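You operate a simulated robot arm through the tools that you are given. There is no shell and no other tool. Be economical: measure what you need, move in short steps, check, and stop when the job is done.

You run a simulated robot arm. Do the job below in one go: nothing can be reset, and whatever is moved stays where it is left.

TASK
Set the grease switch to wheel, close the relief valve, pump two strokes, then let the pressure off.
Fine: relief valve open again, switch back to off. Where these are worked on the way, their far stop is far enough and under half their travel is too little: relief valve.

The check looks at the end state, three seconds after you hand in, the way a careful person would. Anything else that was tipped, shoved, dropped, spilled or broken makes it a failure.

THE ROBOT
A 6-joint arm with a two-finger parallel gripper, fixed in place. Base frame: the origin is at the foot of the arm, x ahead of it, y to its left, z up. Lengths are in mm, angles in rad, forces in N, time in s.
With the tool pointing down near the work surface it reaches from about 200 to 840 mm from the base axis. Its first joint turns from -2.897 to 2.897 rad. Payload 3.91 kg.
Tool frame: the origin (TCP) lies between the finger pads and is the grasp point; the fingertips stand 30 mm ahead of it; z points along the fingers, y is the line along which they close. The gripper opens to 110 mm. The fingers are 20 mm wide and 10 mm thick; the gripper's body (48 by 112 mm) begins 55 mm behind the TCP.
Orientation is that of the tool frame in the base frame, as [roll, pitch, yaw] about the fixed x, y, z axes, in that order (R = Rz(yaw) Ry(pitch) Rx(roll)). With the fingers straight down and closing along the base's y, the tool's x points along the base's -x, its y along +y and its z along -z.

THE INTERFACE
- The arm moves only by the tool send_rows. Its argument "steps" is a list of rows, each an object of numbers (a shift or turn left out is 0, a gripper value left out holds the last): "x", "y", "z": the shift along the tool's x, y, z in units of 150 mm (1.0 is 150 mm); "rx", "ry", "rz": the turn, a rotation vector about the tool's x, y, z in units of 180 degrees (1.0 is 180 degrees); "claw": the gripper command, from -1 (shut) to 1 (fully open), values between in proportion. In form: [{"x": .., "y": .., "z": .., "rx": .., "ry": .., "rz": .., "claw": ..}, ...]. A call has 1 to 8 rows; each row is the pose to reach, as a shift and turn from the pose commanded when the call began, along the tool's axes at that moment. A call with a number of a shift or a turn outside -1 to 1 is refused whole. A row lasts 0.2 s, in which the tool goes at most 50 mm and 0.15 rad; a call with a longer step from one row to the next is refused whole, and so is a gripper value outside its range. Where a pose cannot be reached the arm comes as near as it can. A force on the tool above 90 N (or 10 N above the force at the start of the call, whichever is more), or a blocked arm, ends the call early, and 0.2 s more pass. The fingers move at their own pace (about 108 mm/s each) and stop on an object; they squeeze with about 35 N. The grip force told is the motor's: it shows also when the fingers shut on nothing. Time passes only in rows, and 0.2 s behind the last, so rows that repeat a pose let the fingers close. It gives the time, the measured TCP pose, the force on the tool (base axes), the opening and the grip force at its end, in the units of the frame above (readings bear some noise), with the torque about the TCP (base axes, N m) and any sound that the robot's microphone picked up.
- Cameras (640 x 400 px; columns grow to the right, rows downward): "scene" is fixed at [398, -498.7, 1401.7]; the picture's right is [-0.13, 0.99, 0.00], its down [0.72, 0.09, -0.69] and it looks along [-0.68, -0.09, -0.73] (base axes); focal length 271 px, centre (320, 200). "wrist" rides on the gripper at [77, 7, -114] in the tool frame; the picture's right is [-0.09, 1.00, 0.00], its down [-0.80, -0.07, -0.59] and it looks along [-0.59, -0.05, 0.80] (tool axes); focal length 270 px, centre (320, 200). There is no depth. A picture from a camera that has moved, and an enlarged one, comes with that camera's place and axes in the base frame and with its lens.
- grab_frame(camera): a new picture of that camera. No time passes.
- move_column(by): slides the trunk up (or, below 0, down) by that many mm; the arm rides with it, the base frame stays. It gives what a move gives, with no picture.
- inspect(camera, box): a new picture of the part [left, top, right, bottom] of that camera's present view, enlarged. No time passes.
- finish_job(): hands the job in; it is judged then, once.

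Go step by step. Nothing tells you positions but the pictures and the camera data: compare them with the known pose of the tool, close in by small moves and look again before you grip or let go. The budget is 120 turns and 76 pictures, counting those below and the enlarged ones. Unless the task says otherwise, let go and move clear before handing in, and close with one line.

The tools are called after "Emit:" by a JSON object that holds its "name" and its "arguments". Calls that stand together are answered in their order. send_rows: Moves the arm, as the interface text tells. Its arguments: {"type":"object","properties":{"steps":{"type":"array"}},"required":["steps"]} The other tools are called the same way: move_column (by) slides the trunk up or down; grab_frame (camera) takes a picture; inspect (camera, box) takes an enlarged picture of a part of a camera's view; finish_job () hands the job in.

At the start:

```text
time_s: 0.0
position: [96.1, -471.3, 1155.6]
tcp_rot: [3.14, 0.001, 3.141]
force: [0.6, 0.1, 0.7]
torque: [-0.02, -0.02, 0.0]
width: 109.9
finger_force: 0.1
trunk travel left (down, up): [-475.0, 65.0]
```

scene: 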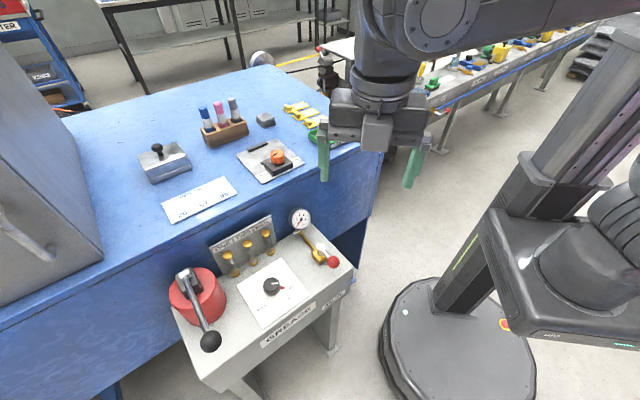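
wrist: 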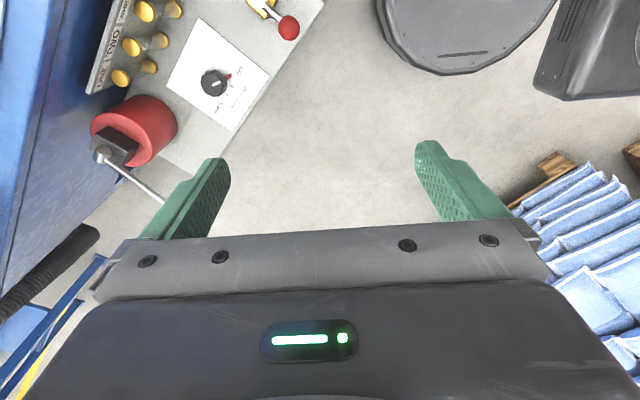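

I see a grease bench with a rotary switch, a pump with a black-knobbed lever, a gauge and a red-knobbed relief valve. I'll look closer before moving.

Emit:
{"name": "inspect", "arguments": {"camera": "scene", "box": [220, 200, 360, 340]}}

Emit:
{"name": "inspect", "arguments": {"camera": "scene", "box": [140, 200, 360, 380]}}

Emit:
{"name": "inspect", "arguments": {"camera": "wrist", "box": [80, 0, 330, 200]}}

```text
2.86 times, centred on (290, 270) of scene
camera zoom: at [398.0, -498.7, 1401.7], right [-0.13, 0.99, 0.0], down [0.72, 0.09, -0.69], along [-0.68, -0.09, -0.73], focal length 775 px, centre (406, 0)
```

zoom: 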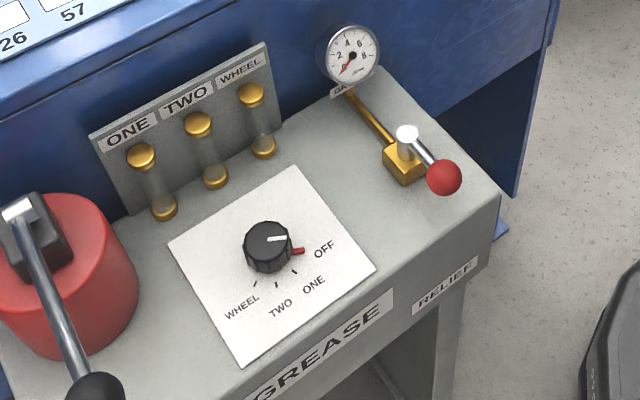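

```text
2.22 times, centred on (250, 290) of scene
camera zoom: at [398.0, -498.7, 1401.7], right [-0.13, 0.99, 0.0], down [0.72, 0.09, -0.69], along [-0.68, -0.09, -0.73], focal length 602 px, centre (476, 0)
```

zoom: 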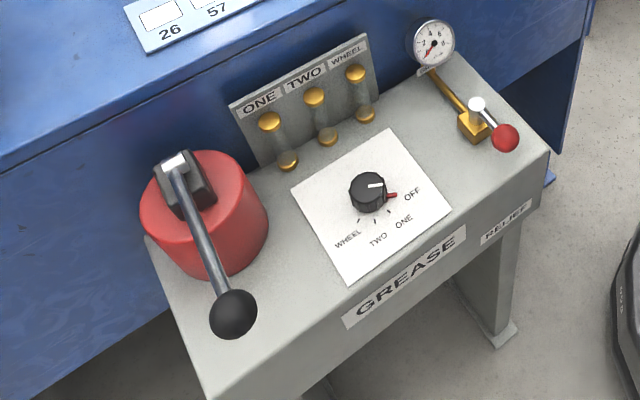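

```text
2.00 times, centred on (205, 100) of wrist
camera zoom: at [18.7, -464.3, 1270.6], right [0.09, 1.0, 0.0], down [0.8, -0.07, 0.59], along [0.59, -0.05, -0.8], focal length 541 px, centre (550, 400)
```

zoom: 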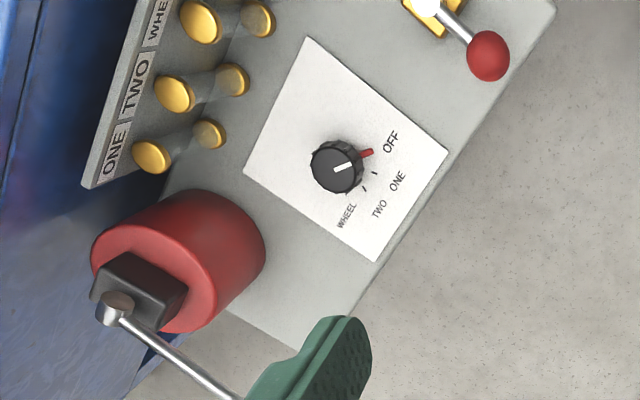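

The switch points at OFF with WHEEL about 120° clockwise; I put the knob at about (116,-656,785), the relief ball at (47,-512,803) and the pump pivot at (171,-804,903). I'll move closer for a better view.

Emit:
{"name": "send_rows", "arguments": {"steps": [{"x": 0, "y": -0.15, "z": 0.15}, {"x": 0, "y": -0.3, "z": 0.3}, {"x": 0, "y": -0.45, "z": 0.45}, {"x": 0, "y": -0.6, "z": 0.6}, {"x": 0, "y": -0.75, "z": 0.75}, {"x": 0, "y": -0.75, "z": 0.75}]}}

Emit:
{"name": "grab_frame", "arguments": {"camera": "wrist"}}

Emit:
{"name": "grab_frame", "arguments": {"camera": "scene"}}

```text
time_s: 1.4
position: [95.7, -582.1, 1043.7]
tcp_rot: [3.141, -0.001, -3.141]
force: [-0.2, 0.5, -0.2]
torque: [0.02, -0.03, -0.02]
width: 110.2
finger_force: 0.0
trunk travel left (down, up): [-475.0, 65.0]
```

```text
70 pictures are left
camera wrist: at [18.6, -576.4, 1158.1], right [0.09, 1.0, 0.0], down [0.8, -0.07, 0.59], along [0.59, -0.05, -0.8], focal length 270 px, centre (320, 200)
```

wrist: 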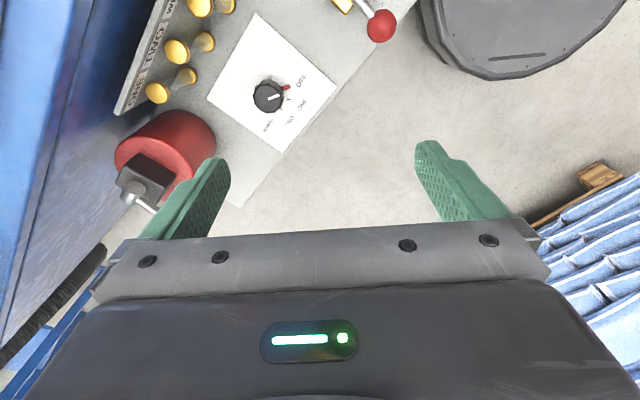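

```text
69 pictures are left
```

scene: 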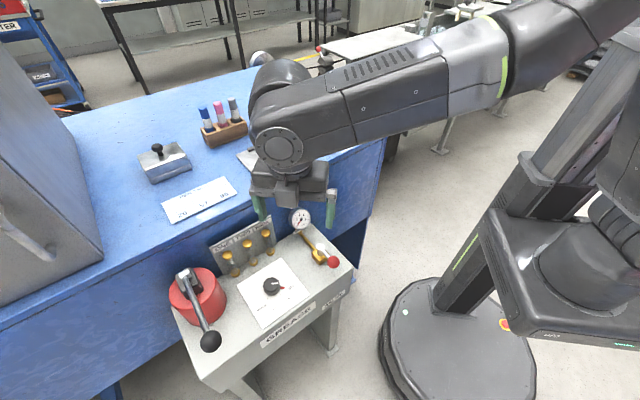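

The view confirms the layout. I'll go above the switch knob and pre-turn the wrist +60° so that the whole turn fits in one grip.

Emit:
{"name": "send_rows", "arguments": {"steps": [{"x": -0.019, "y": -0.069, "z": 0.1, "rz": -0.0476}, {"x": -0.038, "y": -0.138, "z": 0.2, "rz": -0.0952}, {"x": -0.057, "y": -0.207, "z": 0.3, "rz": -0.1428}, {"x": -0.076, "y": -0.276, "z": 0.4, "rz": -0.1904}, {"x": -0.095, "y": -0.345, "z": 0.5, "rz": -0.238}, {"x": -0.114, "y": -0.414, "z": 0.6, "rz": -0.2856}, {"x": -0.133, "y": -0.481, "z": 0.7, "rz": -0.3332}, {"x": -0.133, "y": -0.481, "z": 0.7, "rz": -0.3332}]}}

Emit:
{"name": "grab_frame", "arguments": {"camera": "wrist"}}

Emit:
{"name": "grab_frame", "arguments": {"camera": "scene"}}

```text
time_s: 3.2
position: [115.3, -654.6, 937.5]
tcp_rot: [3.142, 0.0, -2.092]
force: [1.0, 0.2, 0.3]
torque: [-0.01, -0.02, 0.01]
width: 109.9
finger_force: 0.1
trunk travel left (down, up): [-475.0, 65.0]
```

```text
68 pictures are left
camera wrist: at [71.6, -719.0, 1052.7], right [-0.82, 0.57, 0.0], down [0.46, 0.66, 0.59], along [0.34, 0.49, -0.8], focal length 270 px, centre (320, 200)
```

wrist: 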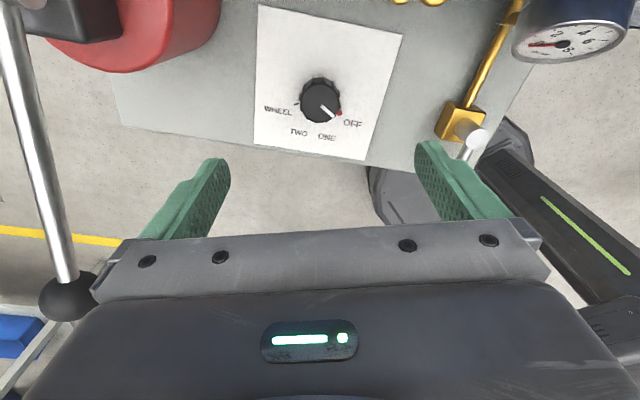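

```text
67 pictures are left
```

scene: 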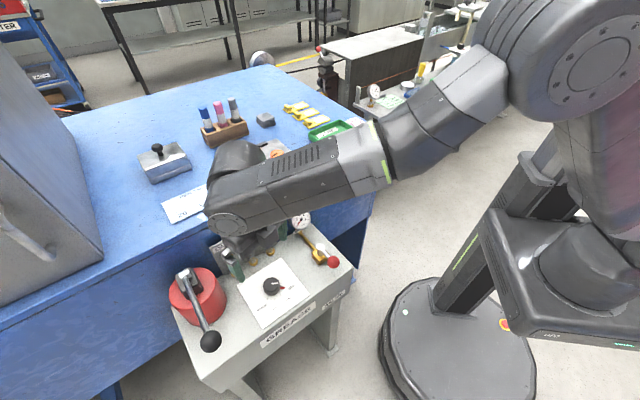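

Pump ball is about (291,-686,946); knob axis about (115.5,-657), panel about z 763. I'll narrow the fingers to ~72 mm and descend partway, then check.

Emit:
{"name": "send_rows", "arguments": {"steps": [{"x": 0.013, "y": -0.011, "z": 0.2, "claw": 0.3}, {"x": 0.013, "y": -0.011, "z": 0.4, "claw": 0.3}, {"x": 0.013, "y": -0.011, "z": 0.6, "claw": 0.3}, {"x": 0.013, "y": -0.011, "z": 0.7, "claw": 0.3}, {"x": 0.013, "y": -0.011, "z": 0.7, "claw": 0.3}]}}

Emit:
{"name": "grab_frame", "arguments": {"camera": "wrist"}}

Emit:
{"name": "inspect", "arguments": {"camera": "scene", "box": [140, 200, 360, 380]}}

```text
time_s: 4.4
position: [115.8, -657.3, 833.5]
tcp_rot: [3.139, 0.001, -2.094]
force: [-0.2, -0.7, -0.1]
torque: [-0.01, -0.01, 0.03]
width: 71.5
finger_force: 0.1
trunk travel left (down, up): [-475.0, 65.0]
```

```text
66 pictures are left
camera wrist: at [71.5, -721.2, 948.2], right [-0.82, 0.57, 0.0], down [0.46, 0.66, 0.59], along [0.34, 0.49, -0.8], focal length 270 px, centre (320, 200)
```

wrist: 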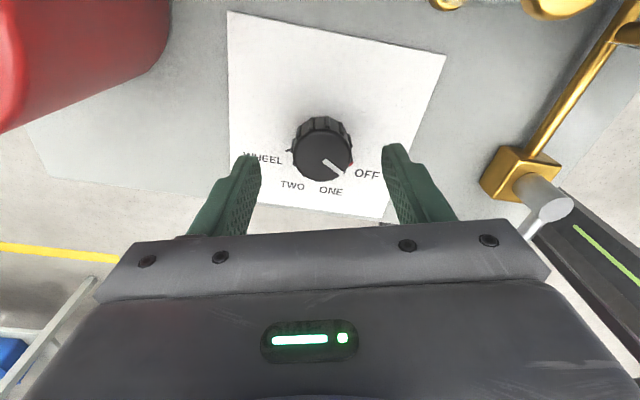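

```text
2.22 times, centred on (250, 290) of scene
camera zoom: at [398.0, -498.7, 1401.7], right [-0.13, 0.99, 0.0], down [0.72, 0.09, -0.69], along [-0.68, -0.09, -0.73], focal length 602 px, centre (476, 0)
```

zoom: 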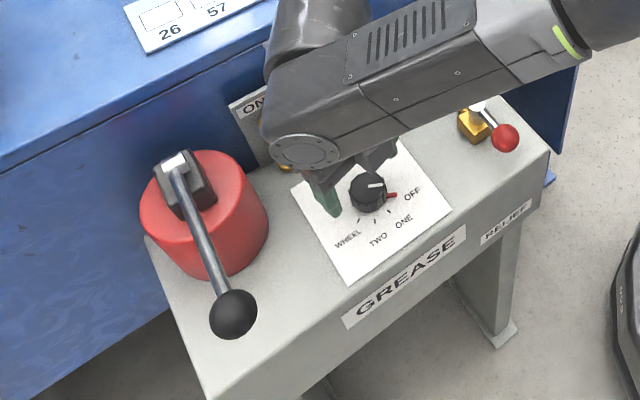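

The fingers straddle the knob; the picture suggests a ~4 mm shift along tool -x. I'll correct, lower to the knob and grip.

Emit:
{"name": "send_rows", "arguments": {"steps": [{"x": -0.024, "z": 0.1}, {"x": -0.024, "z": 0.2}, {"x": -0.024, "z": 0.21}]}}

Emit:
{"name": "grab_frame", "arguments": {"camera": "wrist"}}

Emit:
{"name": "inspect", "arguments": {"camera": "scene", "box": [220, 200, 360, 340]}}

```text
time_s: 5.2
position: [117.6, -654.1, 800.9]
tcp_rot: [-3.141, -0.001, -2.093]
force: [-0.6, 0.0, -0.6]
torque: [0.01, 0.01, -0.01]
width: 71.6
finger_force: 0.0
trunk travel left (down, up): [-475.0, 65.0]
```

```text
64 pictures are left
camera wrist: at [73.8, -718.3, 916.3], right [-0.82, 0.57, 0.0], down [0.46, 0.66, 0.59], along [0.34, 0.49, -0.8], focal length 270 px, centre (320, 200)
```

wrist: 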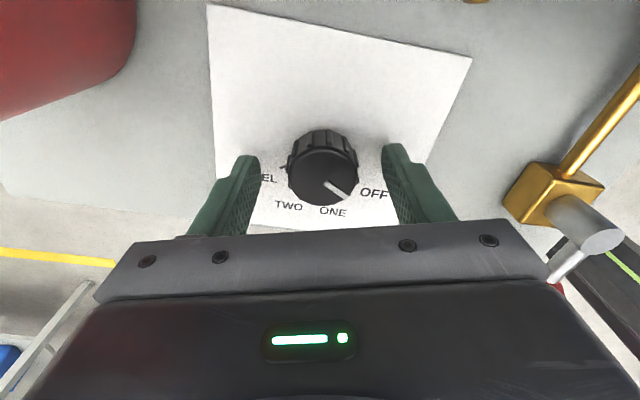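

```text
2.86 times, centred on (290, 270) of scene
camera zoom: at [398.0, -498.7, 1401.7], right [-0.13, 0.99, 0.0], down [0.72, 0.09, -0.69], along [-0.68, -0.09, -0.73], focal length 775 px, centre (406, 0)
```

zoom: 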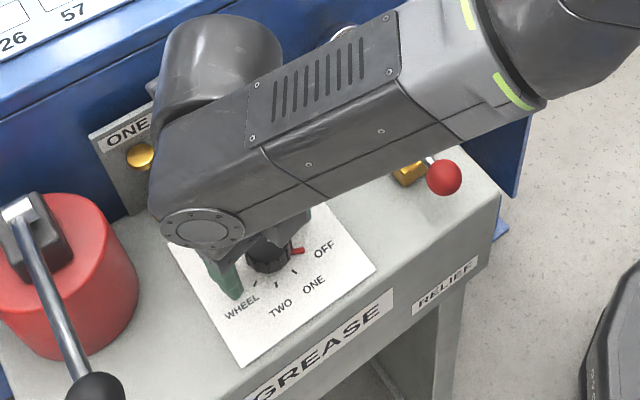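

The tool axis now meets the knob top at z≈785, so it is centred. Gripping.

Emit:
{"name": "send_rows", "arguments": {"steps": [{"claw": -0.2}, {"claw": -0.4}, {"claw": -0.5}, {"claw": -0.5}]}}

```text
time_s: 6.2
position: [116.6, -654.3, 801.5]
tcp_rot: [3.141, 0.0, -2.093]
force: [-7.9, 5.6, -1.5]
torque: [0.1, 0.22, -0.03]
width: 37.5
finger_force: 44.8
trunk travel left (down, up): [-475.0, 65.0]
```

Gripped at 37.5 mm with a slight side load. I'll nudge to centre and begin the clockwise turn.

Emit:
{"name": "send_rows", "arguments": {"steps": [{"y": 0.01}, {"y": 0.01, "rz": 0.045}, {"y": 0.01, "rz": 0.09}, {"y": 0.01, "rz": 0.135}, {"y": 0.01, "rz": 0.18}, {"y": 0.01, "rz": 0.222}, {"y": 0.01, "rz": 0.222}]}}

Emit:
{"name": "grab_frame", "arguments": {"camera": "wrist"}}

```text
time_s: 7.8
position: [116.7, -652.9, 800.3]
tcp_rot: [-3.141, -0.001, -2.793]
force: [0.0, 2.6, -5.1]
torque: [-0.05, -0.73, -0.01]
width: 37.2
finger_force: 45.4
trunk travel left (down, up): [-475.0, 65.0]
```

```text
62 pictures are left
camera wrist: at [42.3, -674.3, 916.3], right [-0.26, 0.97, 0.0], down [0.78, 0.21, 0.59], along [0.57, 0.15, -0.8], focal length 270 px, centre (320, 200)
```

wrist: 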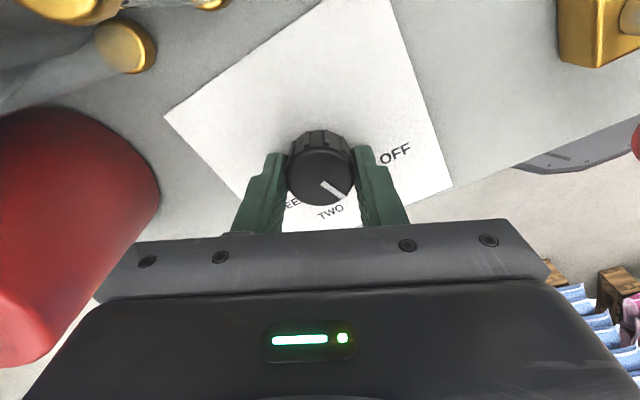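

The knob turned with the gripper to about ONE. Continuing.

Emit:
{"name": "send_rows", "arguments": {"steps": [{"rz": 0.045}, {"rz": 0.09}, {"rz": 0.135}, {"rz": 0.18}, {"rz": 0.222}, {"rz": 0.267}, {"rz": 0.31}, {"rz": 0.355}]}}

Emit:
{"name": "send_rows", "arguments": {"steps": [{"rz": 0.045}, {"rz": 0.089}, {"rz": 0.089}]}}

Emit:
{"name": "grab_frame", "arguments": {"camera": "wrist"}}

```text
time_s: 9.6
position: [116.8, -654.0, 801.2]
tcp_rot: [-3.141, 0.001, 2.374]
force: [2.3, -0.6, -4.9]
torque: [0.26, 0.04, 0.03]
width: 37.5
finger_force: 44.1
trunk travel left (down, up): [-475.0, 65.0]
```

```text
time_s: 10.4
position: [116.0, -654.4, 801.0]
tcp_rot: [-3.141, 0.0, 2.094]
force: [4.2, -1.9, -5.4]
torque: [0.08, 0.08, -0.03]
width: 37.3
finger_force: 45.0
trunk travel left (down, up): [-475.0, 65.0]
```

```text
61 pictures are left
camera wrist: at [84.3, -584.6, 916.4], right [0.91, 0.42, 0.0], down [0.34, -0.73, 0.59], along [0.25, -0.54, -0.8], focal length 270 px, centre (320, 200)
```

wrist: 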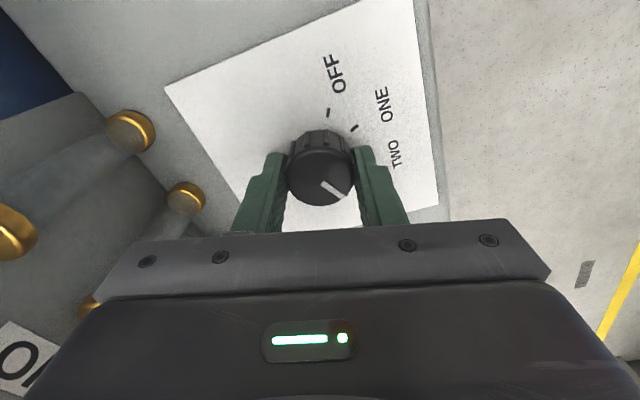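

Turned 120°. I'll release, lift and check the pointer.

Emit:
{"name": "send_rows", "arguments": {"steps": [{"claw": 0.0}, {"claw": 0.3}, {"claw": 0.3}, {"z": -0.2, "claw": 0.3}, {"z": -0.5, "claw": 0.3}, {"z": -0.8, "claw": 0.3}, {"z": -0.8, "claw": 0.3}]}}

Emit:
{"name": "grab_frame", "arguments": {"camera": "wrist"}}

Emit:
{"name": "inspect", "arguments": {"camera": "scene", "box": [220, 200, 360, 340]}}

```text
time_s: 12.0
position: [116.2, -654.1, 920.7]
tcp_rot: [-3.142, -0.001, 2.096]
force: [0.2, 0.2, -0.4]
torque: [0.0, 0.02, 0.0]
width: 71.5
finger_force: 0.0
trunk travel left (down, up): [-475.0, 65.0]
```

```text
60 pictures are left
camera wrist: at [83.6, -584.7, 1036.8], right [0.91, 0.42, 0.0], down [0.34, -0.73, 0.59], along [0.25, -0.54, -0.8], focal length 270 px, centre (320, 200)
```

wrist: 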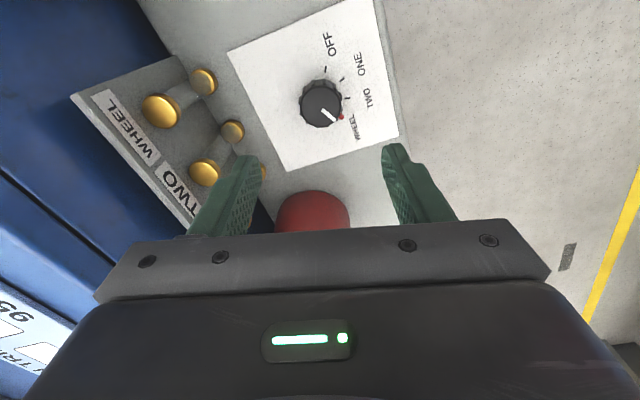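

```text
2.86 times, centred on (290, 270) of scene
camera zoom: at [398.0, -498.7, 1401.7], right [-0.13, 0.99, 0.0], down [0.72, 0.09, -0.69], along [-0.68, -0.09, -0.73], focal length 775 px, centre (406, 0)
```

zoom: 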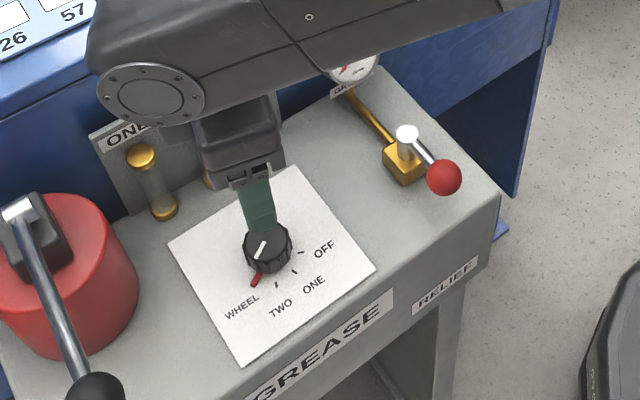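

The pointer and red mark are at WHEEL. Next I'll move above the relief valve, turning the wrist back to yaw 180°, to see the handle and its direction of swing.

Emit:
{"name": "send_rows", "arguments": {"steps": [{"x": 0.1, "y": 0.013, "z": -0.1, "rz": -0.0476}, {"x": 0.25, "y": 0.026, "z": -0.2, "rz": -0.0952}, {"x": 0.4, "y": 0.039, "z": -0.3, "rz": -0.1428}, {"x": 0.53, "y": 0.052, "z": -0.4, "rz": -0.1904}, {"x": 0.67, "y": 0.065, "z": -0.4, "rz": -0.238}, {"x": 0.8, "y": 0.078, "z": -0.4, "rz": -0.2856}, {"x": 0.903, "y": 0.09, "z": -0.4, "rz": -0.3332}, {"x": 0.903, "y": 0.09, "z": -0.4, "rz": -0.3332}]}}

Emit:
{"name": "grab_frame", "arguments": {"camera": "wrist"}}

Emit:
{"name": "grab_frame", "arguments": {"camera": "scene"}}

```text
time_s: 13.8
position: [60.9, -528.5, 980.5]
tcp_rot: [3.14, 0.001, -3.139]
force: [-0.5, 0.3, 0.8]
torque: [-0.01, 0.0, 0.02]
width: 71.3
finger_force: 0.0
trunk travel left (down, up): [-475.0, 65.0]
```

```text
58 pictures are left
camera wrist: at [-16.3, -523.4, 1096.4], right [0.08, 1.0, 0.0], down [0.8, -0.07, 0.59], along [0.59, -0.05, -0.8], focal length 270 px, centre (320, 200)
```

wrist: 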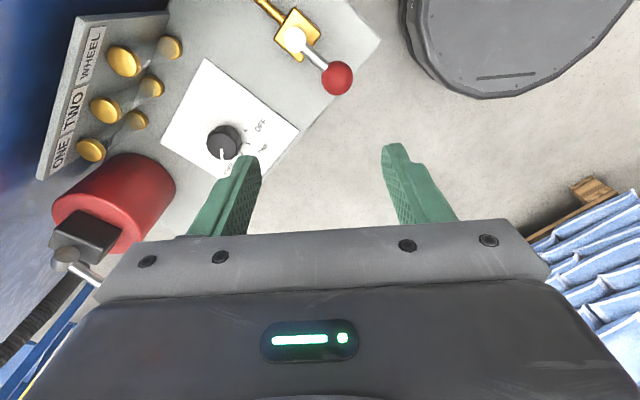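

```text
57 pictures are left
```

scene: 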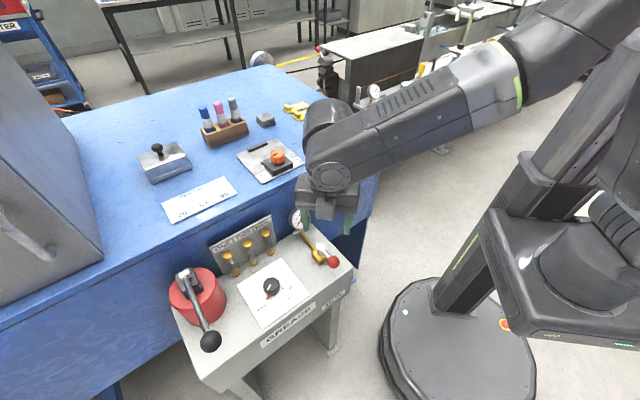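

The valve ball is at about (47,-511,803) with its vertical pivot at about (11,-550). I'll zoom in for stops or marks.

Emit:
{"name": "inspect", "arguments": {"camera": "wrist", "box": [240, 0, 400, 100]}}

Emit:
{"name": "inspect", "arguments": {"camera": "scene", "box": [280, 220, 360, 270]}}

```text
4.00 times, centred on (320, 50) of wrist
camera zoom: at [-16.3, -523.4, 1096.4], right [0.08, 1.0, 0.0], down [0.8, -0.07, 0.59], along [0.59, -0.05, -0.8], focal length 1081 px, centre (320, 800)
```

zoom: 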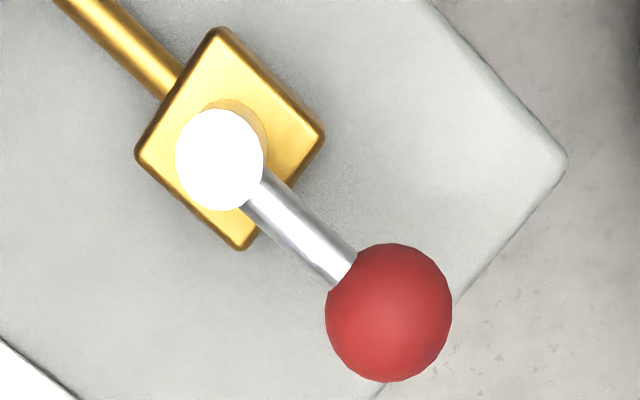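

```text
8.00 times, centred on (320, 245) of scene
camera zoom: at [398.0, -498.7, 1401.7], right [-0.13, 0.99, 0.0], down [0.72, 0.09, -0.69], along [-0.68, -0.09, -0.73], focal length 2169 px, centre (320, -160)
```

zoom: 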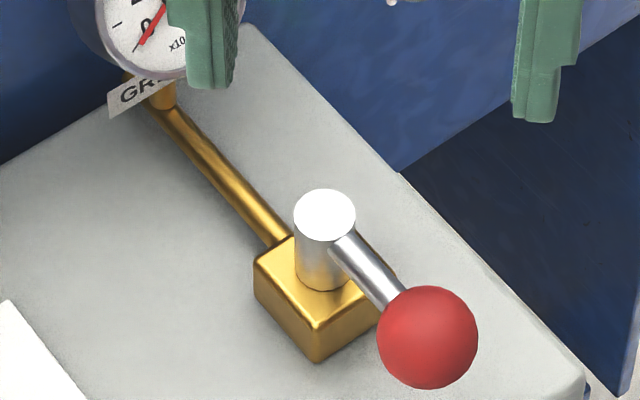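

No marks, so I'll test the direction by feel. I'll align the fingers tangentially over the ball (yaw +45°) and come down to a check height.

Emit:
{"name": "send_rows", "arguments": {"steps": [{"x": 0.02, "y": 0.03, "z": 0.1, "rz": -0.0417}, {"x": 0.04, "y": 0.06, "z": 0.2, "rz": -0.0833}, {"x": 0.06, "y": 0.09, "z": 0.3, "rz": -0.125}, {"x": 0.087, "y": 0.12, "z": 0.4, "rz": -0.1667}, {"x": 0.087, "y": 0.12, "z": 0.5, "rz": -0.208}, {"x": 0.087, "y": 0.12, "z": 0.667, "rz": -0.25}, {"x": 0.087, "y": 0.12, "z": 0.667, "rz": -0.25}]}}

Emit:
{"name": "grab_frame", "arguments": {"camera": "wrist"}}

Emit:
{"name": "inspect", "arguments": {"camera": "scene", "box": [220, 180, 380, 300]}}

```text
time_s: 15.4
position: [47.8, -512.6, 881.4]
tcp_rot: [-3.14, -0.001, -2.354]
force: [1.0, -0.5, -1.3]
torque: [0.05, 0.01, 0.0]
width: 71.6
finger_force: 0.0
trunk travel left (down, up): [-475.0, 65.0]
```

```text
54 pictures are left
camera wrist: at [-11.5, -562.3, 995.9], right [-0.64, 0.76, 0.0], down [0.61, 0.52, 0.59], along [0.45, 0.38, -0.8], focal length 270 px, centre (320, 200)
```

wrist: 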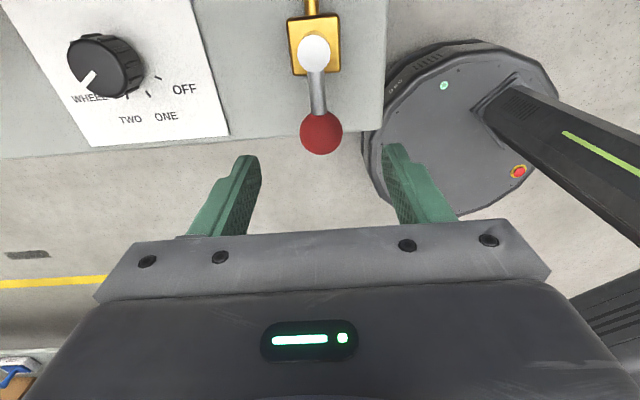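

```text
3.33 times, centred on (300, 240) of scene
camera zoom: at [398.0, -498.7, 1401.7], right [-0.13, 0.99, 0.0], down [0.72, 0.09, -0.69], along [-0.68, -0.09, -0.73], focal length 904 px, centre (387, 67)
```

zoom: 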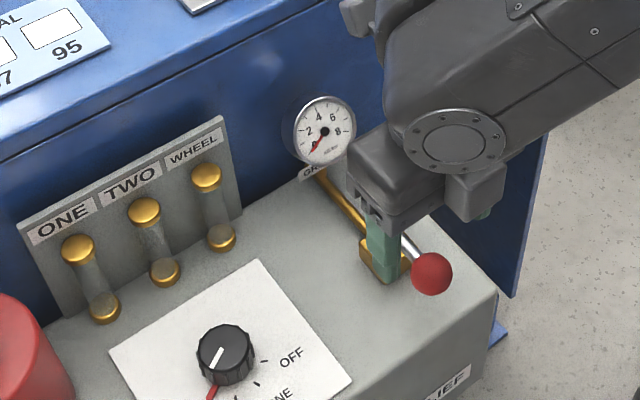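

Ball is on the tool axis at z≈804. Descend and grip it.

Emit:
{"name": "send_rows", "arguments": {"steps": [{"z": 0.2}, {"z": 0.4}, {"z": 0.44}, {"z": 0.44, "claw": -0.1}, {"z": 0.44, "claw": -0.4}, {"z": 0.44, "claw": -0.55}, {"z": 0.44, "claw": -0.55}]}}

Emit:
{"name": "grab_frame", "arguments": {"camera": "wrist"}}

```text
time_s: 17.0
position: [47.4, -511.2, 815.5]
tcp_rot: [3.141, 0.0, -2.354]
force: [-1.7, -0.7, -0.7]
torque: [-0.12, 0.08, -0.05]
width: 31.1
finger_force: 44.4
trunk travel left (down, up): [-475.0, 65.0]
```

```text
52 pictures are left
camera wrist: at [-12.4, -562.0, 930.5], right [-0.64, 0.77, 0.0], down [0.62, 0.52, 0.59], along [0.46, 0.38, -0.8], focal length 270 px, centre (320, 200)
```

wrist: 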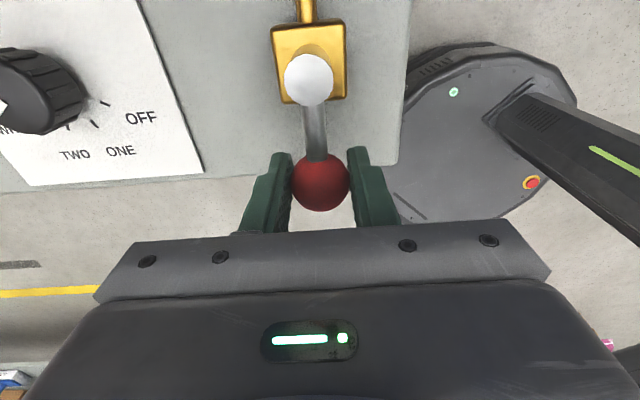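

Gripped on the ball (31 mm). I'll test a small counter-clockwise swing (6°) and read the force.

Emit:
{"name": "send_rows", "arguments": {"steps": [{"x": 0.001, "y": 0.018, "rz": -0.0167}, {"x": 0.002, "y": 0.036, "rz": -0.0333}, {"x": 0.002, "y": 0.036, "rz": -0.0333}]}}

```text
time_s: 17.8
position: [42.7, -507.2, 815.0]
tcp_rot: [-3.14, -0.001, -2.25]
force: [-1.0, 0.8, 3.5]
torque: [0.42, -0.24, -0.07]
width: 31.4
finger_force: 45.2
trunk travel left (down, up): [-475.0, 65.0]
```

Moves easily. Continue the arc to about 30° and look.

Emit:
{"name": "send_rows", "arguments": {"steps": [{"x": 0.0034, "y": 0.0482, "rz": -0.0444}, {"x": 0.0134, "y": 0.0955, "rz": -0.0889}, {"x": 0.03, "y": 0.141, "rz": -0.1333}, {"x": 0.03, "y": 0.141, "rz": -0.1333}]}}

Emit:
{"name": "grab_frame", "arguments": {"camera": "wrist"}}

```text
time_s: 18.8
position: [23.8, -497.0, 814.8]
tcp_rot: [-3.141, -0.002, -1.83]
force: [-1.7, -0.9, 6.5]
torque: [-0.03, -0.02, -0.1]
width: 31.2
finger_force: 44.6
trunk travel left (down, up): [-475.0, 65.0]
```

```text
51 pictures are left
camera wrist: at [-2.4, -571.6, 930.6], right [-0.94, 0.34, 0.0], down [0.27, 0.76, 0.59], along [0.2, 0.56, -0.8], focal length 270 px, centre (320, 200)
```

wrist: 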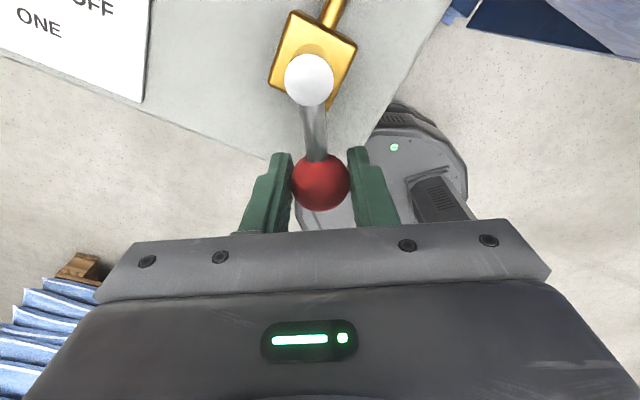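

The lever follows counter-clockwise. Continue toward the stop.

Emit:
{"name": "send_rows", "arguments": {"steps": [{"x": 0.0034, "y": 0.0482, "rz": -0.0444}, {"x": 0.0134, "y": 0.0955, "rz": -0.0889}, {"x": 0.03, "y": 0.141, "rz": -0.1333}, {"x": 0.0527, "y": 0.1837, "rz": -0.1778}, {"x": 0.0811, "y": 0.2228, "rz": -0.2222}, {"x": 0.1147, "y": 0.2576, "rz": -0.2667}, {"x": 0.1147, "y": 0.2576, "rz": -0.2667}]}}

Emit:
{"name": "grab_frame", "arguments": {"camera": "wrist"}}

```text
time_s: 20.0
position: [36.0, -458.0, 787.6]
tcp_rot: [3.013, -0.069, -1.203]
force: [14.7, 21.3, 59.7]
torque: [0.52, 0.37, 0.02]
width: 17.9
finger_force: 0.0
out of reach, approached as far as the arm can: row 2, 3, 4, 5
trunk travel left (down, up): [-475.0, 65.0]
stopped in row 5: the force on the tool passed its limit at 152 N (the readings are from after the stop); the commanded pose is now the measured one
```

```text
50 pictures are left
camera wrist: at [67.2, -519.9, 908.8], right [-0.96, -0.27, 0.12], down [-0.17, 0.83, 0.53], along [-0.24, 0.48, -0.84], focal length 270 px, centre (320, 200)
```

wrist: 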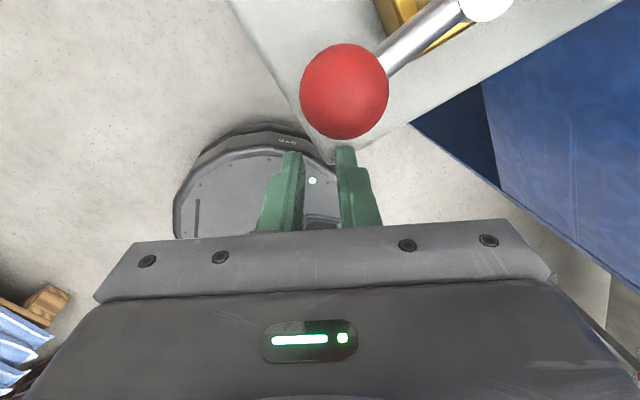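

The wrist hit a joint limit and the fingers slipped off the ball; the lever looks intact. I'll look before backing away.

Emit:
{"name": "inspect", "arguments": {"camera": "scene", "box": [220, 180, 380, 300]}}

Emit:
{"name": "send_rows", "arguments": {"steps": [{"z": -0.05}, {"z": -0.1}, {"z": -0.1}]}}

```text
3.33 times, centred on (300, 240) of scene
camera zoom: at [398.0, -498.7, 1401.7], right [-0.13, 0.99, 0.0], down [0.72, 0.09, -0.69], along [-0.68, -0.09, -0.73], focal length 904 px, centre (387, 67)
```

zoom: 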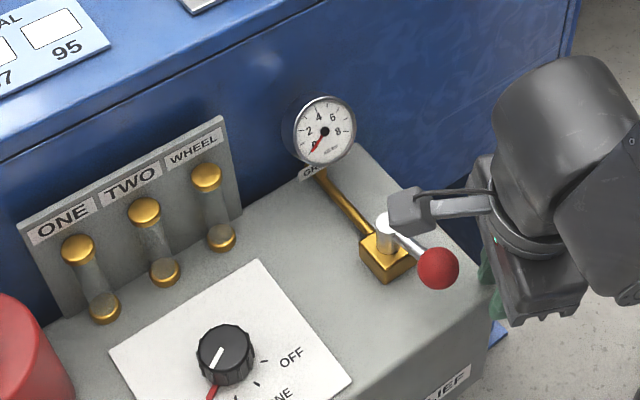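

```text
time_s: 20.8
position: [36.4, -460.6, 797.1]
tcp_rot: [3.011, -0.062, -1.203]
force: [-0.1, -0.3, -0.7]
torque: [-0.01, -0.02, 0.02]
width: 25.0
finger_force: 0.1
trunk travel left (down, up): [-475.0, 65.0]
```

The lever is safe near its first position. I'll raise clear and straighten the tool, then flip the wrist the other way round, where there is joint range for the full swing.

Emit:
{"name": "send_rows", "arguments": {"steps": [{"z": -0.25}, {"z": -0.5}, {"z": -0.75}, {"z": -0.8, "rx": 0.0207, "ry": -0.01}, {"z": -0.8, "rx": 0.0414, "ry": -0.0197}, {"z": -0.8, "rx": 0.0414, "ry": -0.0197}]}}

```text
time_s: 22.2
position: [64.8, -436.2, 898.7]
tcp_rot: [2.986, -0.066, -1.214]
force: [0.2, -0.2, 0.6]
torque: [0.0, -0.04, 0.0]
width: 24.8
finger_force: 0.1
out of reach, approached as far as the arm can: row 1, 2, 3, 4, 5, 6
trunk travel left (down, up): [-475.0, 65.0]
```

At the joint limit still; turning the wrist back clockwise.

Emit:
{"name": "send_rows", "arguments": {"steps": [{"rz": 0.047}, {"rz": 0.094}, {"rz": 0.141}, {"rz": 0.188}, {"rz": 0.235}, {"rz": 0.282}, {"rz": 0.329}, {"rz": 0.376}]}}

```text
time_s: 24.0
position: [63.8, -436.8, 898.2]
tcp_rot: [-3.136, -0.17, -2.403]
force: [-0.8, 0.0, -1.0]
torque: [-0.02, 0.01, 0.04]
width: 24.8
finger_force: 0.1
trunk travel left (down, up): [-475.0, 65.0]
```

Now correcting the residual pitch tilt.

Emit:
{"name": "send_rows", "arguments": {"steps": [{"ry": -0.027, "rx": -0.001}, {"ry": -0.0541, "rx": -0.0018}, {"ry": -0.0541, "rx": -0.0018}]}}

Emit:
{"name": "send_rows", "arguments": {"steps": [{"rz": 0.047}, {"rz": 0.094}, {"rz": 0.141}, {"rz": 0.188}, {"rz": 0.235}, {"rz": 0.282}, {"rz": 0.329}, {"rz": 0.376}]}}

Emit:
{"name": "send_rows", "arguments": {"steps": [{"rz": 0.047}, {"rz": 0.094}, {"rz": 0.141}, {"rz": 0.188}, {"rz": 0.235}, {"rz": 0.282}, {"rz": 0.329}, {"rz": 0.376}]}}

```text
time_s: 24.8
position: [65.2, -436.4, 898.9]
tcp_rot: [3.14, 0.003, -2.4]
force: [-0.4, -0.8, -0.5]
torque: [-0.02, 0.01, 0.0]
width: 24.6
finger_force: 0.0
trunk travel left (down, up): [-475.0, 65.0]
```

```text
time_s: 26.6
position: [64.5, -437.0, 898.6]
tcp_rot: [3.14, 0.0, 2.701]
force: [0.1, 0.4, -0.8]
torque: [0.0, 0.02, 0.0]
width: 24.8
finger_force: 0.0
trunk travel left (down, up): [-475.0, 65.0]
```

```text
time_s: 28.4
position: [64.3, -435.3, 899.0]
tcp_rot: [3.14, -0.002, 1.518]
force: [-0.4, -0.2, -0.5]
torque: [-0.02, -0.01, 0.01]
width: 24.7
finger_force: 0.1
trunk travel left (down, up): [-475.0, 65.0]
```

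Wrist is free of the limit. Moving above the ball with the tool x pointing outward along the lever.

Emit:
{"name": "send_rows", "arguments": {"steps": [{"x": -0.12, "y": -0.03, "rz": 0.046, "claw": 0.3}, {"x": -0.25, "y": -0.065, "rz": 0.092, "claw": 0.3}, {"x": -0.37, "y": -0.1, "rz": 0.138, "claw": 0.3}, {"x": -0.497, "y": -0.131, "rz": 0.184, "claw": 0.3}, {"x": -0.497, "y": -0.131, "rz": 0.184, "claw": 0.3}]}}

Emit:
{"name": "grab_frame", "arguments": {"camera": "wrist"}}

Emit:
{"name": "inspect", "arguments": {"camera": "scene", "box": [220, 180, 380, 300]}}

```text
time_s: 29.6
position: [41.9, -510.8, 899.5]
tcp_rot: [-3.14, -0.001, 0.943]
force: [-0.2, -0.1, -1.1]
torque: [0.02, 0.01, 0.02]
width: 71.4
finger_force: 0.1
trunk travel left (down, up): [-475.0, 65.0]
```

```text
48 pictures are left
camera wrist: at [92.2, -452.9, 1013.8], right [0.75, -0.66, 0.0], down [-0.53, -0.61, 0.59], along [-0.39, -0.45, -0.81], focal length 270 px, centre (320, 200)
```

wrist: 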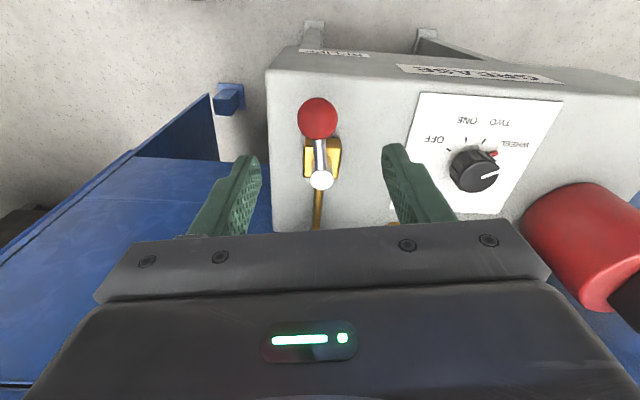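

```text
3.33 times, centred on (300, 240) of scene
camera zoom: at [398.0, -498.7, 1401.7], right [-0.13, 0.99, 0.0], down [0.72, 0.09, -0.69], along [-0.68, -0.09, -0.73], focal length 904 px, centre (387, 67)
```

zoom: 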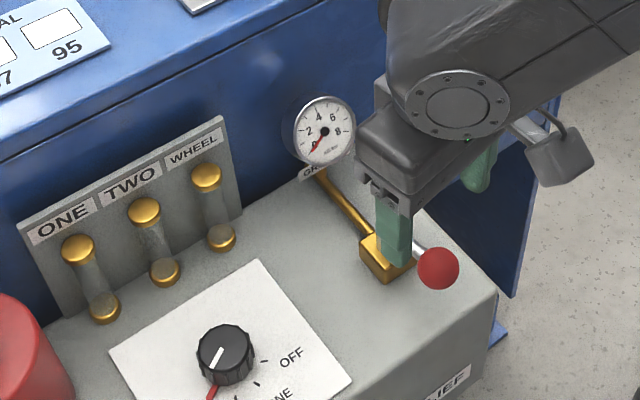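

Aligned over the ball. Descend and grip again.

Emit:
{"name": "send_rows", "arguments": {"steps": [{"x": 0.012, "z": 0.2}, {"x": 0.012, "z": 0.4}, {"x": 0.012, "z": 0.56}, {"x": 0.012, "z": 0.563}, {"x": 0.012, "z": 0.563, "claw": -0.1}, {"x": 0.012, "z": 0.563, "claw": -0.4}, {"x": 0.012, "z": 0.563, "claw": -0.55}, {"x": 0.012, "z": 0.563, "claw": -0.55}]}}

Emit:
{"name": "grab_frame", "arguments": {"camera": "wrist"}}

```text
time_s: 31.4
position: [42.4, -508.4, 813.9]
tcp_rot: [-3.139, -0.003, 0.942]
force: [0.4, 1.0, -0.3]
torque: [-0.01, 0.03, -0.03]
width: 31.5
finger_force: 46.0
trunk travel left (down, up): [-475.0, 65.0]
```

```text
46 pictures are left
camera wrist: at [92.9, -450.9, 929.1], right [0.75, -0.66, 0.0], down [-0.53, -0.61, 0.59], along [-0.39, -0.45, -0.81], focal length 270 px, centre (320, 200)
```

wrist: 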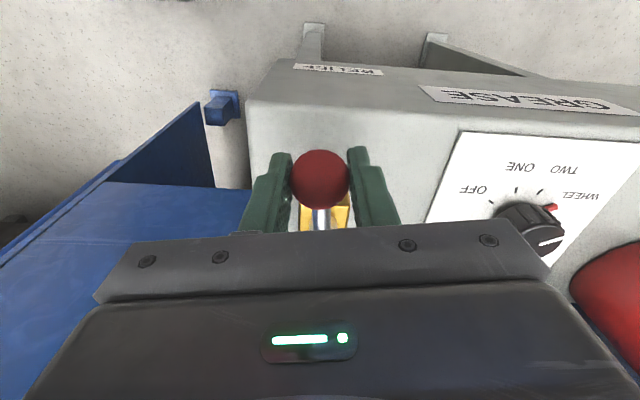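

Gripped again. Swing counter-clockwise 40°.

Emit:
{"name": "send_rows", "arguments": {"steps": [{"x": -0.0033, "y": -0.0478, "rz": -0.0444}, {"x": -0.0133, "y": -0.0946, "rz": -0.0889}, {"x": -0.0297, "y": -0.1396, "rz": -0.1333}, {"x": -0.0522, "y": -0.1819, "rz": -0.1778}, {"x": -0.0803, "y": -0.2207, "rz": -0.2222}, {"x": -0.0803, "y": -0.2207, "rz": -0.2222}]}}

Emit:
{"name": "grab_frame", "arguments": {"camera": "wrist"}}

```text
time_s: 32.8
position: [8.2, -497.0, 813.3]
tcp_rot: [-3.141, -0.004, 1.643]
force: [9.2, 8.7, -11.7]
torque: [-0.41, -0.19, 0.45]
width: 31.0
finger_force: 45.3
trunk travel left (down, up): [-475.0, 65.0]
```

```text
45 pictures are left
camera wrist: at [10.4, -421.2, 929.3], right [1.0, -0.02, 0.0], down [-0.01, -0.81, 0.59], along [-0.01, -0.59, -0.81], focal length 270 px, centre (320, 200)
```

wrist: 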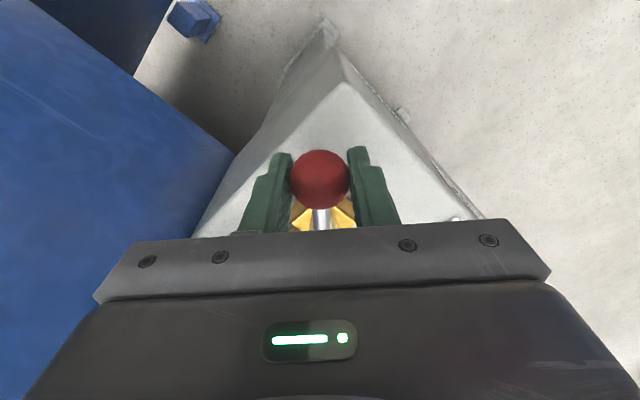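

Some resistance now; continue in small steps and watch the force.

Emit:
{"name": "send_rows", "arguments": {"steps": [{"x": -0.0033, "y": -0.0478, "rz": -0.0444}, {"x": -0.0133, "y": -0.0946, "rz": -0.0889}, {"x": -0.0133, "y": -0.0946, "rz": -0.0889}]}}

Emit:
{"name": "inspect", "arguments": {"camera": "scene", "box": [220, 180, 380, 300]}}

```text
time_s: 33.6
position: [-4.7, -499.2, 814.7]
tcp_rot: [3.139, -0.003, 1.921]
force: [7.7, 13.9, -11.0]
torque: [0.56, 0.01, 0.61]
width: 31.6
finger_force: 45.2
trunk travel left (down, up): [-475.0, 65.0]
```

```text
3.33 times, centred on (300, 240) of scene
camera zoom: at [398.0, -498.7, 1401.7], right [-0.13, 0.99, 0.0], down [0.72, 0.09, -0.69], along [-0.68, -0.09, -0.73], focal length 904 px, centre (387, 67)
```

zoom: 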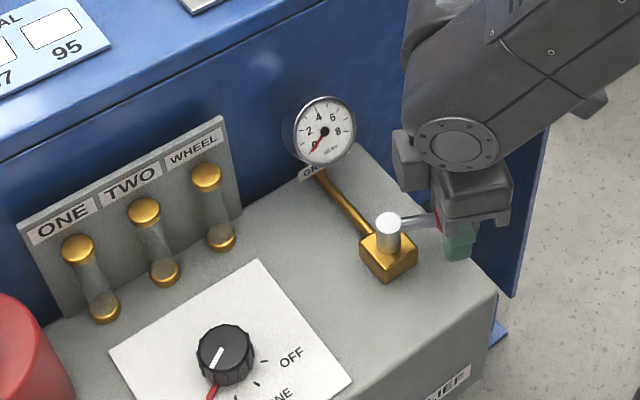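

Lever is following (about 62° so far). Continue to the stop.

Emit:
{"name": "send_rows", "arguments": {"steps": [{"x": 0.003, "y": -0.0478, "rz": -0.0444}, {"x": -0.007, "y": -0.0946, "rz": -0.0889}, {"x": -0.022, "y": -0.1396, "rz": -0.1333}, {"x": -0.03, "y": -0.155, "rz": -0.15}, {"x": -0.03, "y": -0.155, "rz": -0.15}]}}

Emit:
{"name": "inspect", "arguments": {"camera": "scene", "box": [220, 180, 380, 300]}}

```text
time_s: 34.8
position: [-24.6, -514.3, 813.5]
tcp_rot: [3.14, -0.002, 2.393]
force: [8.7, 17.1, -13.0]
torque: [-0.45, -0.61, -0.38]
width: 31.5
finger_force: 45.1
trunk travel left (down, up): [-475.0, 65.0]
```

```text
3.33 times, centred on (300, 240) of scene
camera zoom: at [398.0, -498.7, 1401.7], right [-0.13, 0.99, 0.0], down [0.72, 0.09, -0.69], along [-0.68, -0.09, -0.73], focal length 904 px, centre (387, 67)
```

zoom: 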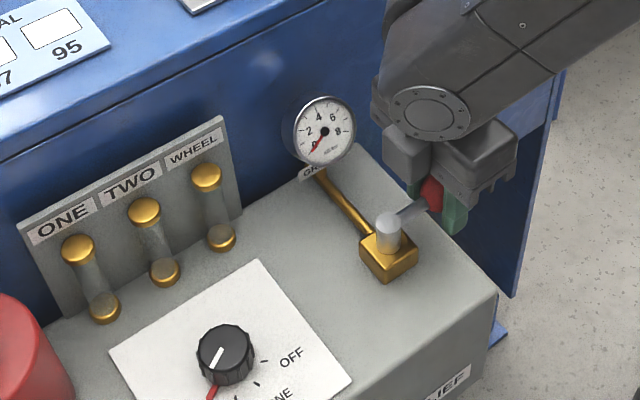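

The lever is about 90° from its start. A small extra nudge to confirm the stop.

Emit:
{"name": "send_rows", "arguments": {"steps": [{"x": -0.001, "y": -0.03, "rz": -0.025}, {"x": -0.003, "y": -0.05, "rz": -0.05}, {"x": -0.003, "y": -0.05, "rz": -0.05}]}}

Emit:
{"name": "inspect", "arguments": {"camera": "scene", "box": [280, 200, 360, 260]}}

```text
time_s: 35.6
position: [-23.1, -515.3, 812.1]
tcp_rot: [3.134, -0.006, 2.547]
force: [63.4, 34.5, -6.8]
torque: [0.14, -0.2, -0.59]
width: 31.3
finger_force: 45.0
trunk travel left (down, up): [-475.0, 65.0]
```

```text
6.67 times, centred on (320, 230) of scene
camera zoom: at [398.0, -498.7, 1401.7], right [-0.13, 0.99, 0.0], down [0.72, 0.09, -0.69], along [-0.68, -0.09, -0.73], focal length 1807 px, centre (320, 0)
```

zoom: 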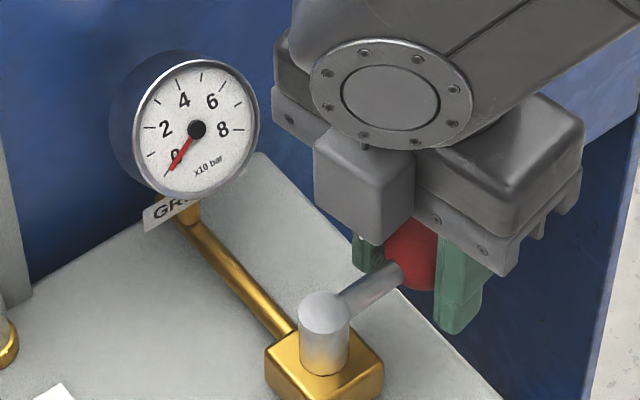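

Force jumped: the stop is reached, valve closed. Relieve, release and lift clear.

Emit:
{"name": "send_rows", "arguments": {"steps": [{"y": 0.05, "rz": 0.04}, {"y": 0.05, "rz": 0.04, "claw": -0.3}, {"y": 0.05, "rz": 0.04, "claw": 0.2}, {"y": 0.05, "rz": 0.04, "claw": 0.3}, {"y": 0.05, "rz": 0.04, "z": -0.3}, {"y": 0.05, "rz": 0.04, "z": -0.6}, {"y": 0.05, "rz": 0.04, "z": -0.9}, {"y": 0.05, "rz": 0.04, "z": -0.95}]}}

Emit:
{"name": "inspect", "arguments": {"camera": "scene", "box": [220, 180, 380, 300]}}

```text
time_s: 37.4
position: [-25.9, -513.9, 957.6]
tcp_rot: [3.141, -0.002, 2.422]
force: [0.6, -0.1, 0.5]
torque: [-0.01, -0.03, -0.01]
width: 71.6
finger_force: 0.1
trunk travel left (down, up): [-475.0, 65.0]
```

```text
3.33 times, centred on (300, 240) of scene
camera zoom: at [398.0, -498.7, 1401.7], right [-0.13, 0.99, 0.0], down [0.72, 0.09, -0.69], along [-0.68, -0.09, -0.73], focal length 904 px, centre (387, 67)
```

zoom: 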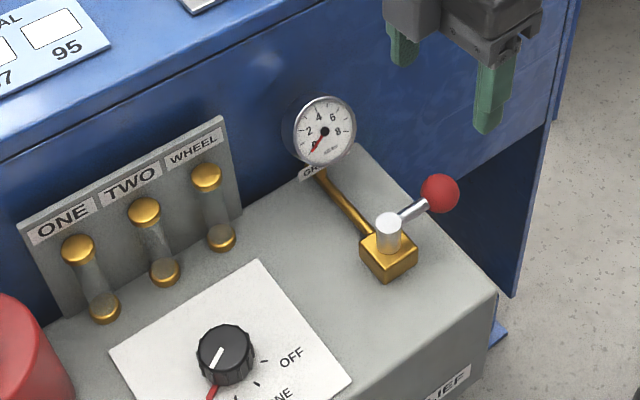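

Valve is closed and stays. Now I'll rise and travel to above the pump ball at (291,-686,946), turning the wrist to yaw 45°.

Emit:
{"name": "send_rows", "arguments": {"steps": [{"x": -0.05, "y": 0.01, "z": -0.15, "rz": 0.045}, {"x": -0.12, "y": 0.03, "z": -0.3, "rz": 0.09}, {"x": -0.22, "y": 0.05, "z": -0.45, "rz": 0.135}, {"x": -0.32, "y": 0.07, "z": -0.6, "rz": 0.18}, {"x": -0.43, "y": 0.1, "z": -0.7, "rz": 0.225}, {"x": -0.53, "y": 0.12, "z": -0.7, "rz": 0.27}, {"x": -0.63, "y": 0.15, "z": -0.7, "rz": 0.315}, {"x": -0.739, "y": 0.169, "z": -0.7, "rz": 0.36}]}}

Emit:
{"name": "send_rows", "arguments": {"steps": [{"x": -0.049, "y": 0.222, "rz": 0.04}, {"x": -0.098, "y": 0.444, "rz": 0.08}, {"x": -0.147, "y": 0.666, "rz": 0.12}, {"x": -0.196, "y": 0.888, "rz": 0.161}, {"x": -0.196, "y": 0.888, "rz": 0.161}]}}

Emit:
{"name": "send_rows", "arguments": {"steps": [{"x": 0.07, "y": 0.235}, {"x": 0.14, "y": 0.47}, {"x": 0.207, "y": 0.707}, {"x": 0.207, "y": 0.707}]}}

Emit:
{"name": "grab_frame", "arguments": {"camera": "wrist"}}

Emit:
{"name": "grab_frame", "arguments": {"camera": "scene"}}

```text
time_s: 39.2
position: [74.2, -567.2, 1062.1]
tcp_rot: [-3.139, -0.004, 1.291]
force: [0.4, 0.2, -0.1]
torque: [0.01, -0.04, 0.01]
width: 71.5
finger_force: 0.0
trunk travel left (down, up): [-475.0, 65.0]
```

```text
time_s: 40.4
position: [195.0, -633.6, 1061.7]
tcp_rot: [-3.14, -0.001, 0.787]
force: [0.3, -0.1, 0.0]
torque: [-0.01, 0.0, -0.03]
width: 71.5
finger_force: 0.1
trunk travel left (down, up): [-475.0, 65.0]
```

```text
time_s: 41.4
position: [291.9, -686.2, 1061.2]
tcp_rot: [-3.14, -0.002, 0.786]
force: [-0.1, 0.1, 0.2]
torque: [0.0, -0.03, 0.0]
width: 71.3
finger_force: 0.1
trunk travel left (down, up): [-475.0, 65.0]
```

```text
40 pictures are left
camera wrist: at [350.7, -637.2, 1176.5], right [0.64, -0.77, 0.0], down [-0.62, -0.52, 0.59], along [-0.46, -0.38, -0.8], focal length 270 px, centre (320, 200)
```

wrist: 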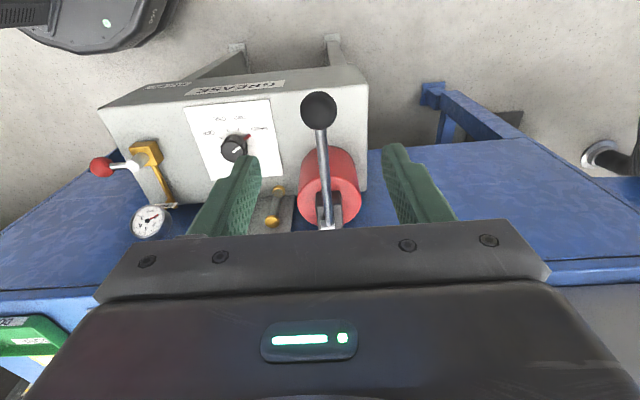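

```text
39 pictures are left
```

scene: 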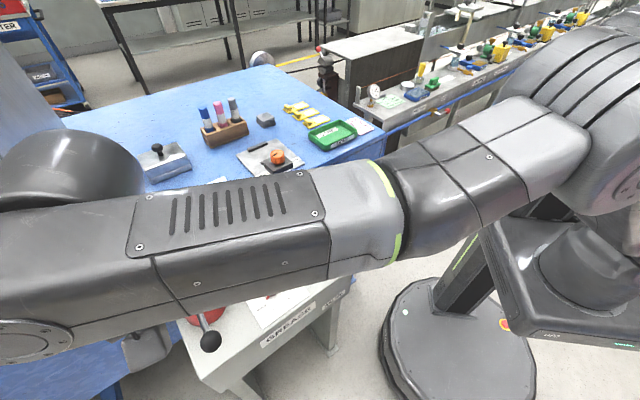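

Refined ball centre is (292,-684.5,947). Descend to it and grip.

Emit:
{"name": "send_rows", "arguments": {"steps": [{"x": 0.007, "y": -0.005, "z": 0.25}, {"x": 0.007, "y": -0.005, "z": 0.5}, {"x": 0.007, "y": -0.005, "z": 0.69}, {"x": 0.007, "y": -0.005, "z": 0.69}]}}

Emit:
{"name": "grab_frame", "arguments": {"camera": "wrist"}}

```text
time_s: 42.4
position: [291.3, -683.6, 956.7]
tcp_rot: [-3.139, -0.002, 0.786]
force: [-1.0, 0.4, 0.6]
torque: [-0.01, -0.02, -0.01]
width: 71.6
finger_force: 0.1
trunk travel left (down, up): [-475.0, 65.0]
```

```text
38 pictures are left
camera wrist: at [350.5, -634.9, 1073.0], right [0.64, -0.77, 0.0], down [-0.62, -0.52, 0.59], along [-0.46, -0.38, -0.8], focal length 270 px, centre (320, 200)
```

wrist: 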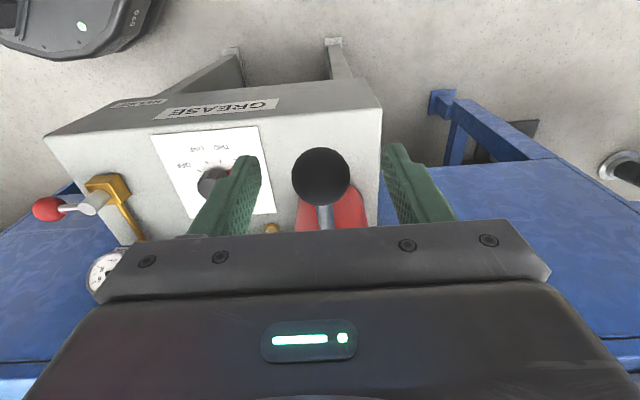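

Ball sits between the pads. Grip and start the downward arc slightly.

Emit:
{"name": "send_rows", "arguments": {"steps": [{"claw": 0.0}, {"claw": -0.4}, {"claw": -0.6}, {"claw": -0.6}]}}

```text
time_s: 43.4
position: [292.7, -684.1, 957.8]
tcp_rot: [3.142, -0.002, 0.788]
force: [1.6, -2.5, 0.2]
torque: [-0.04, -0.03, 0.0]
width: 31.2
finger_force: 45.0
trunk travel left (down, up): [-475.0, 65.0]
```

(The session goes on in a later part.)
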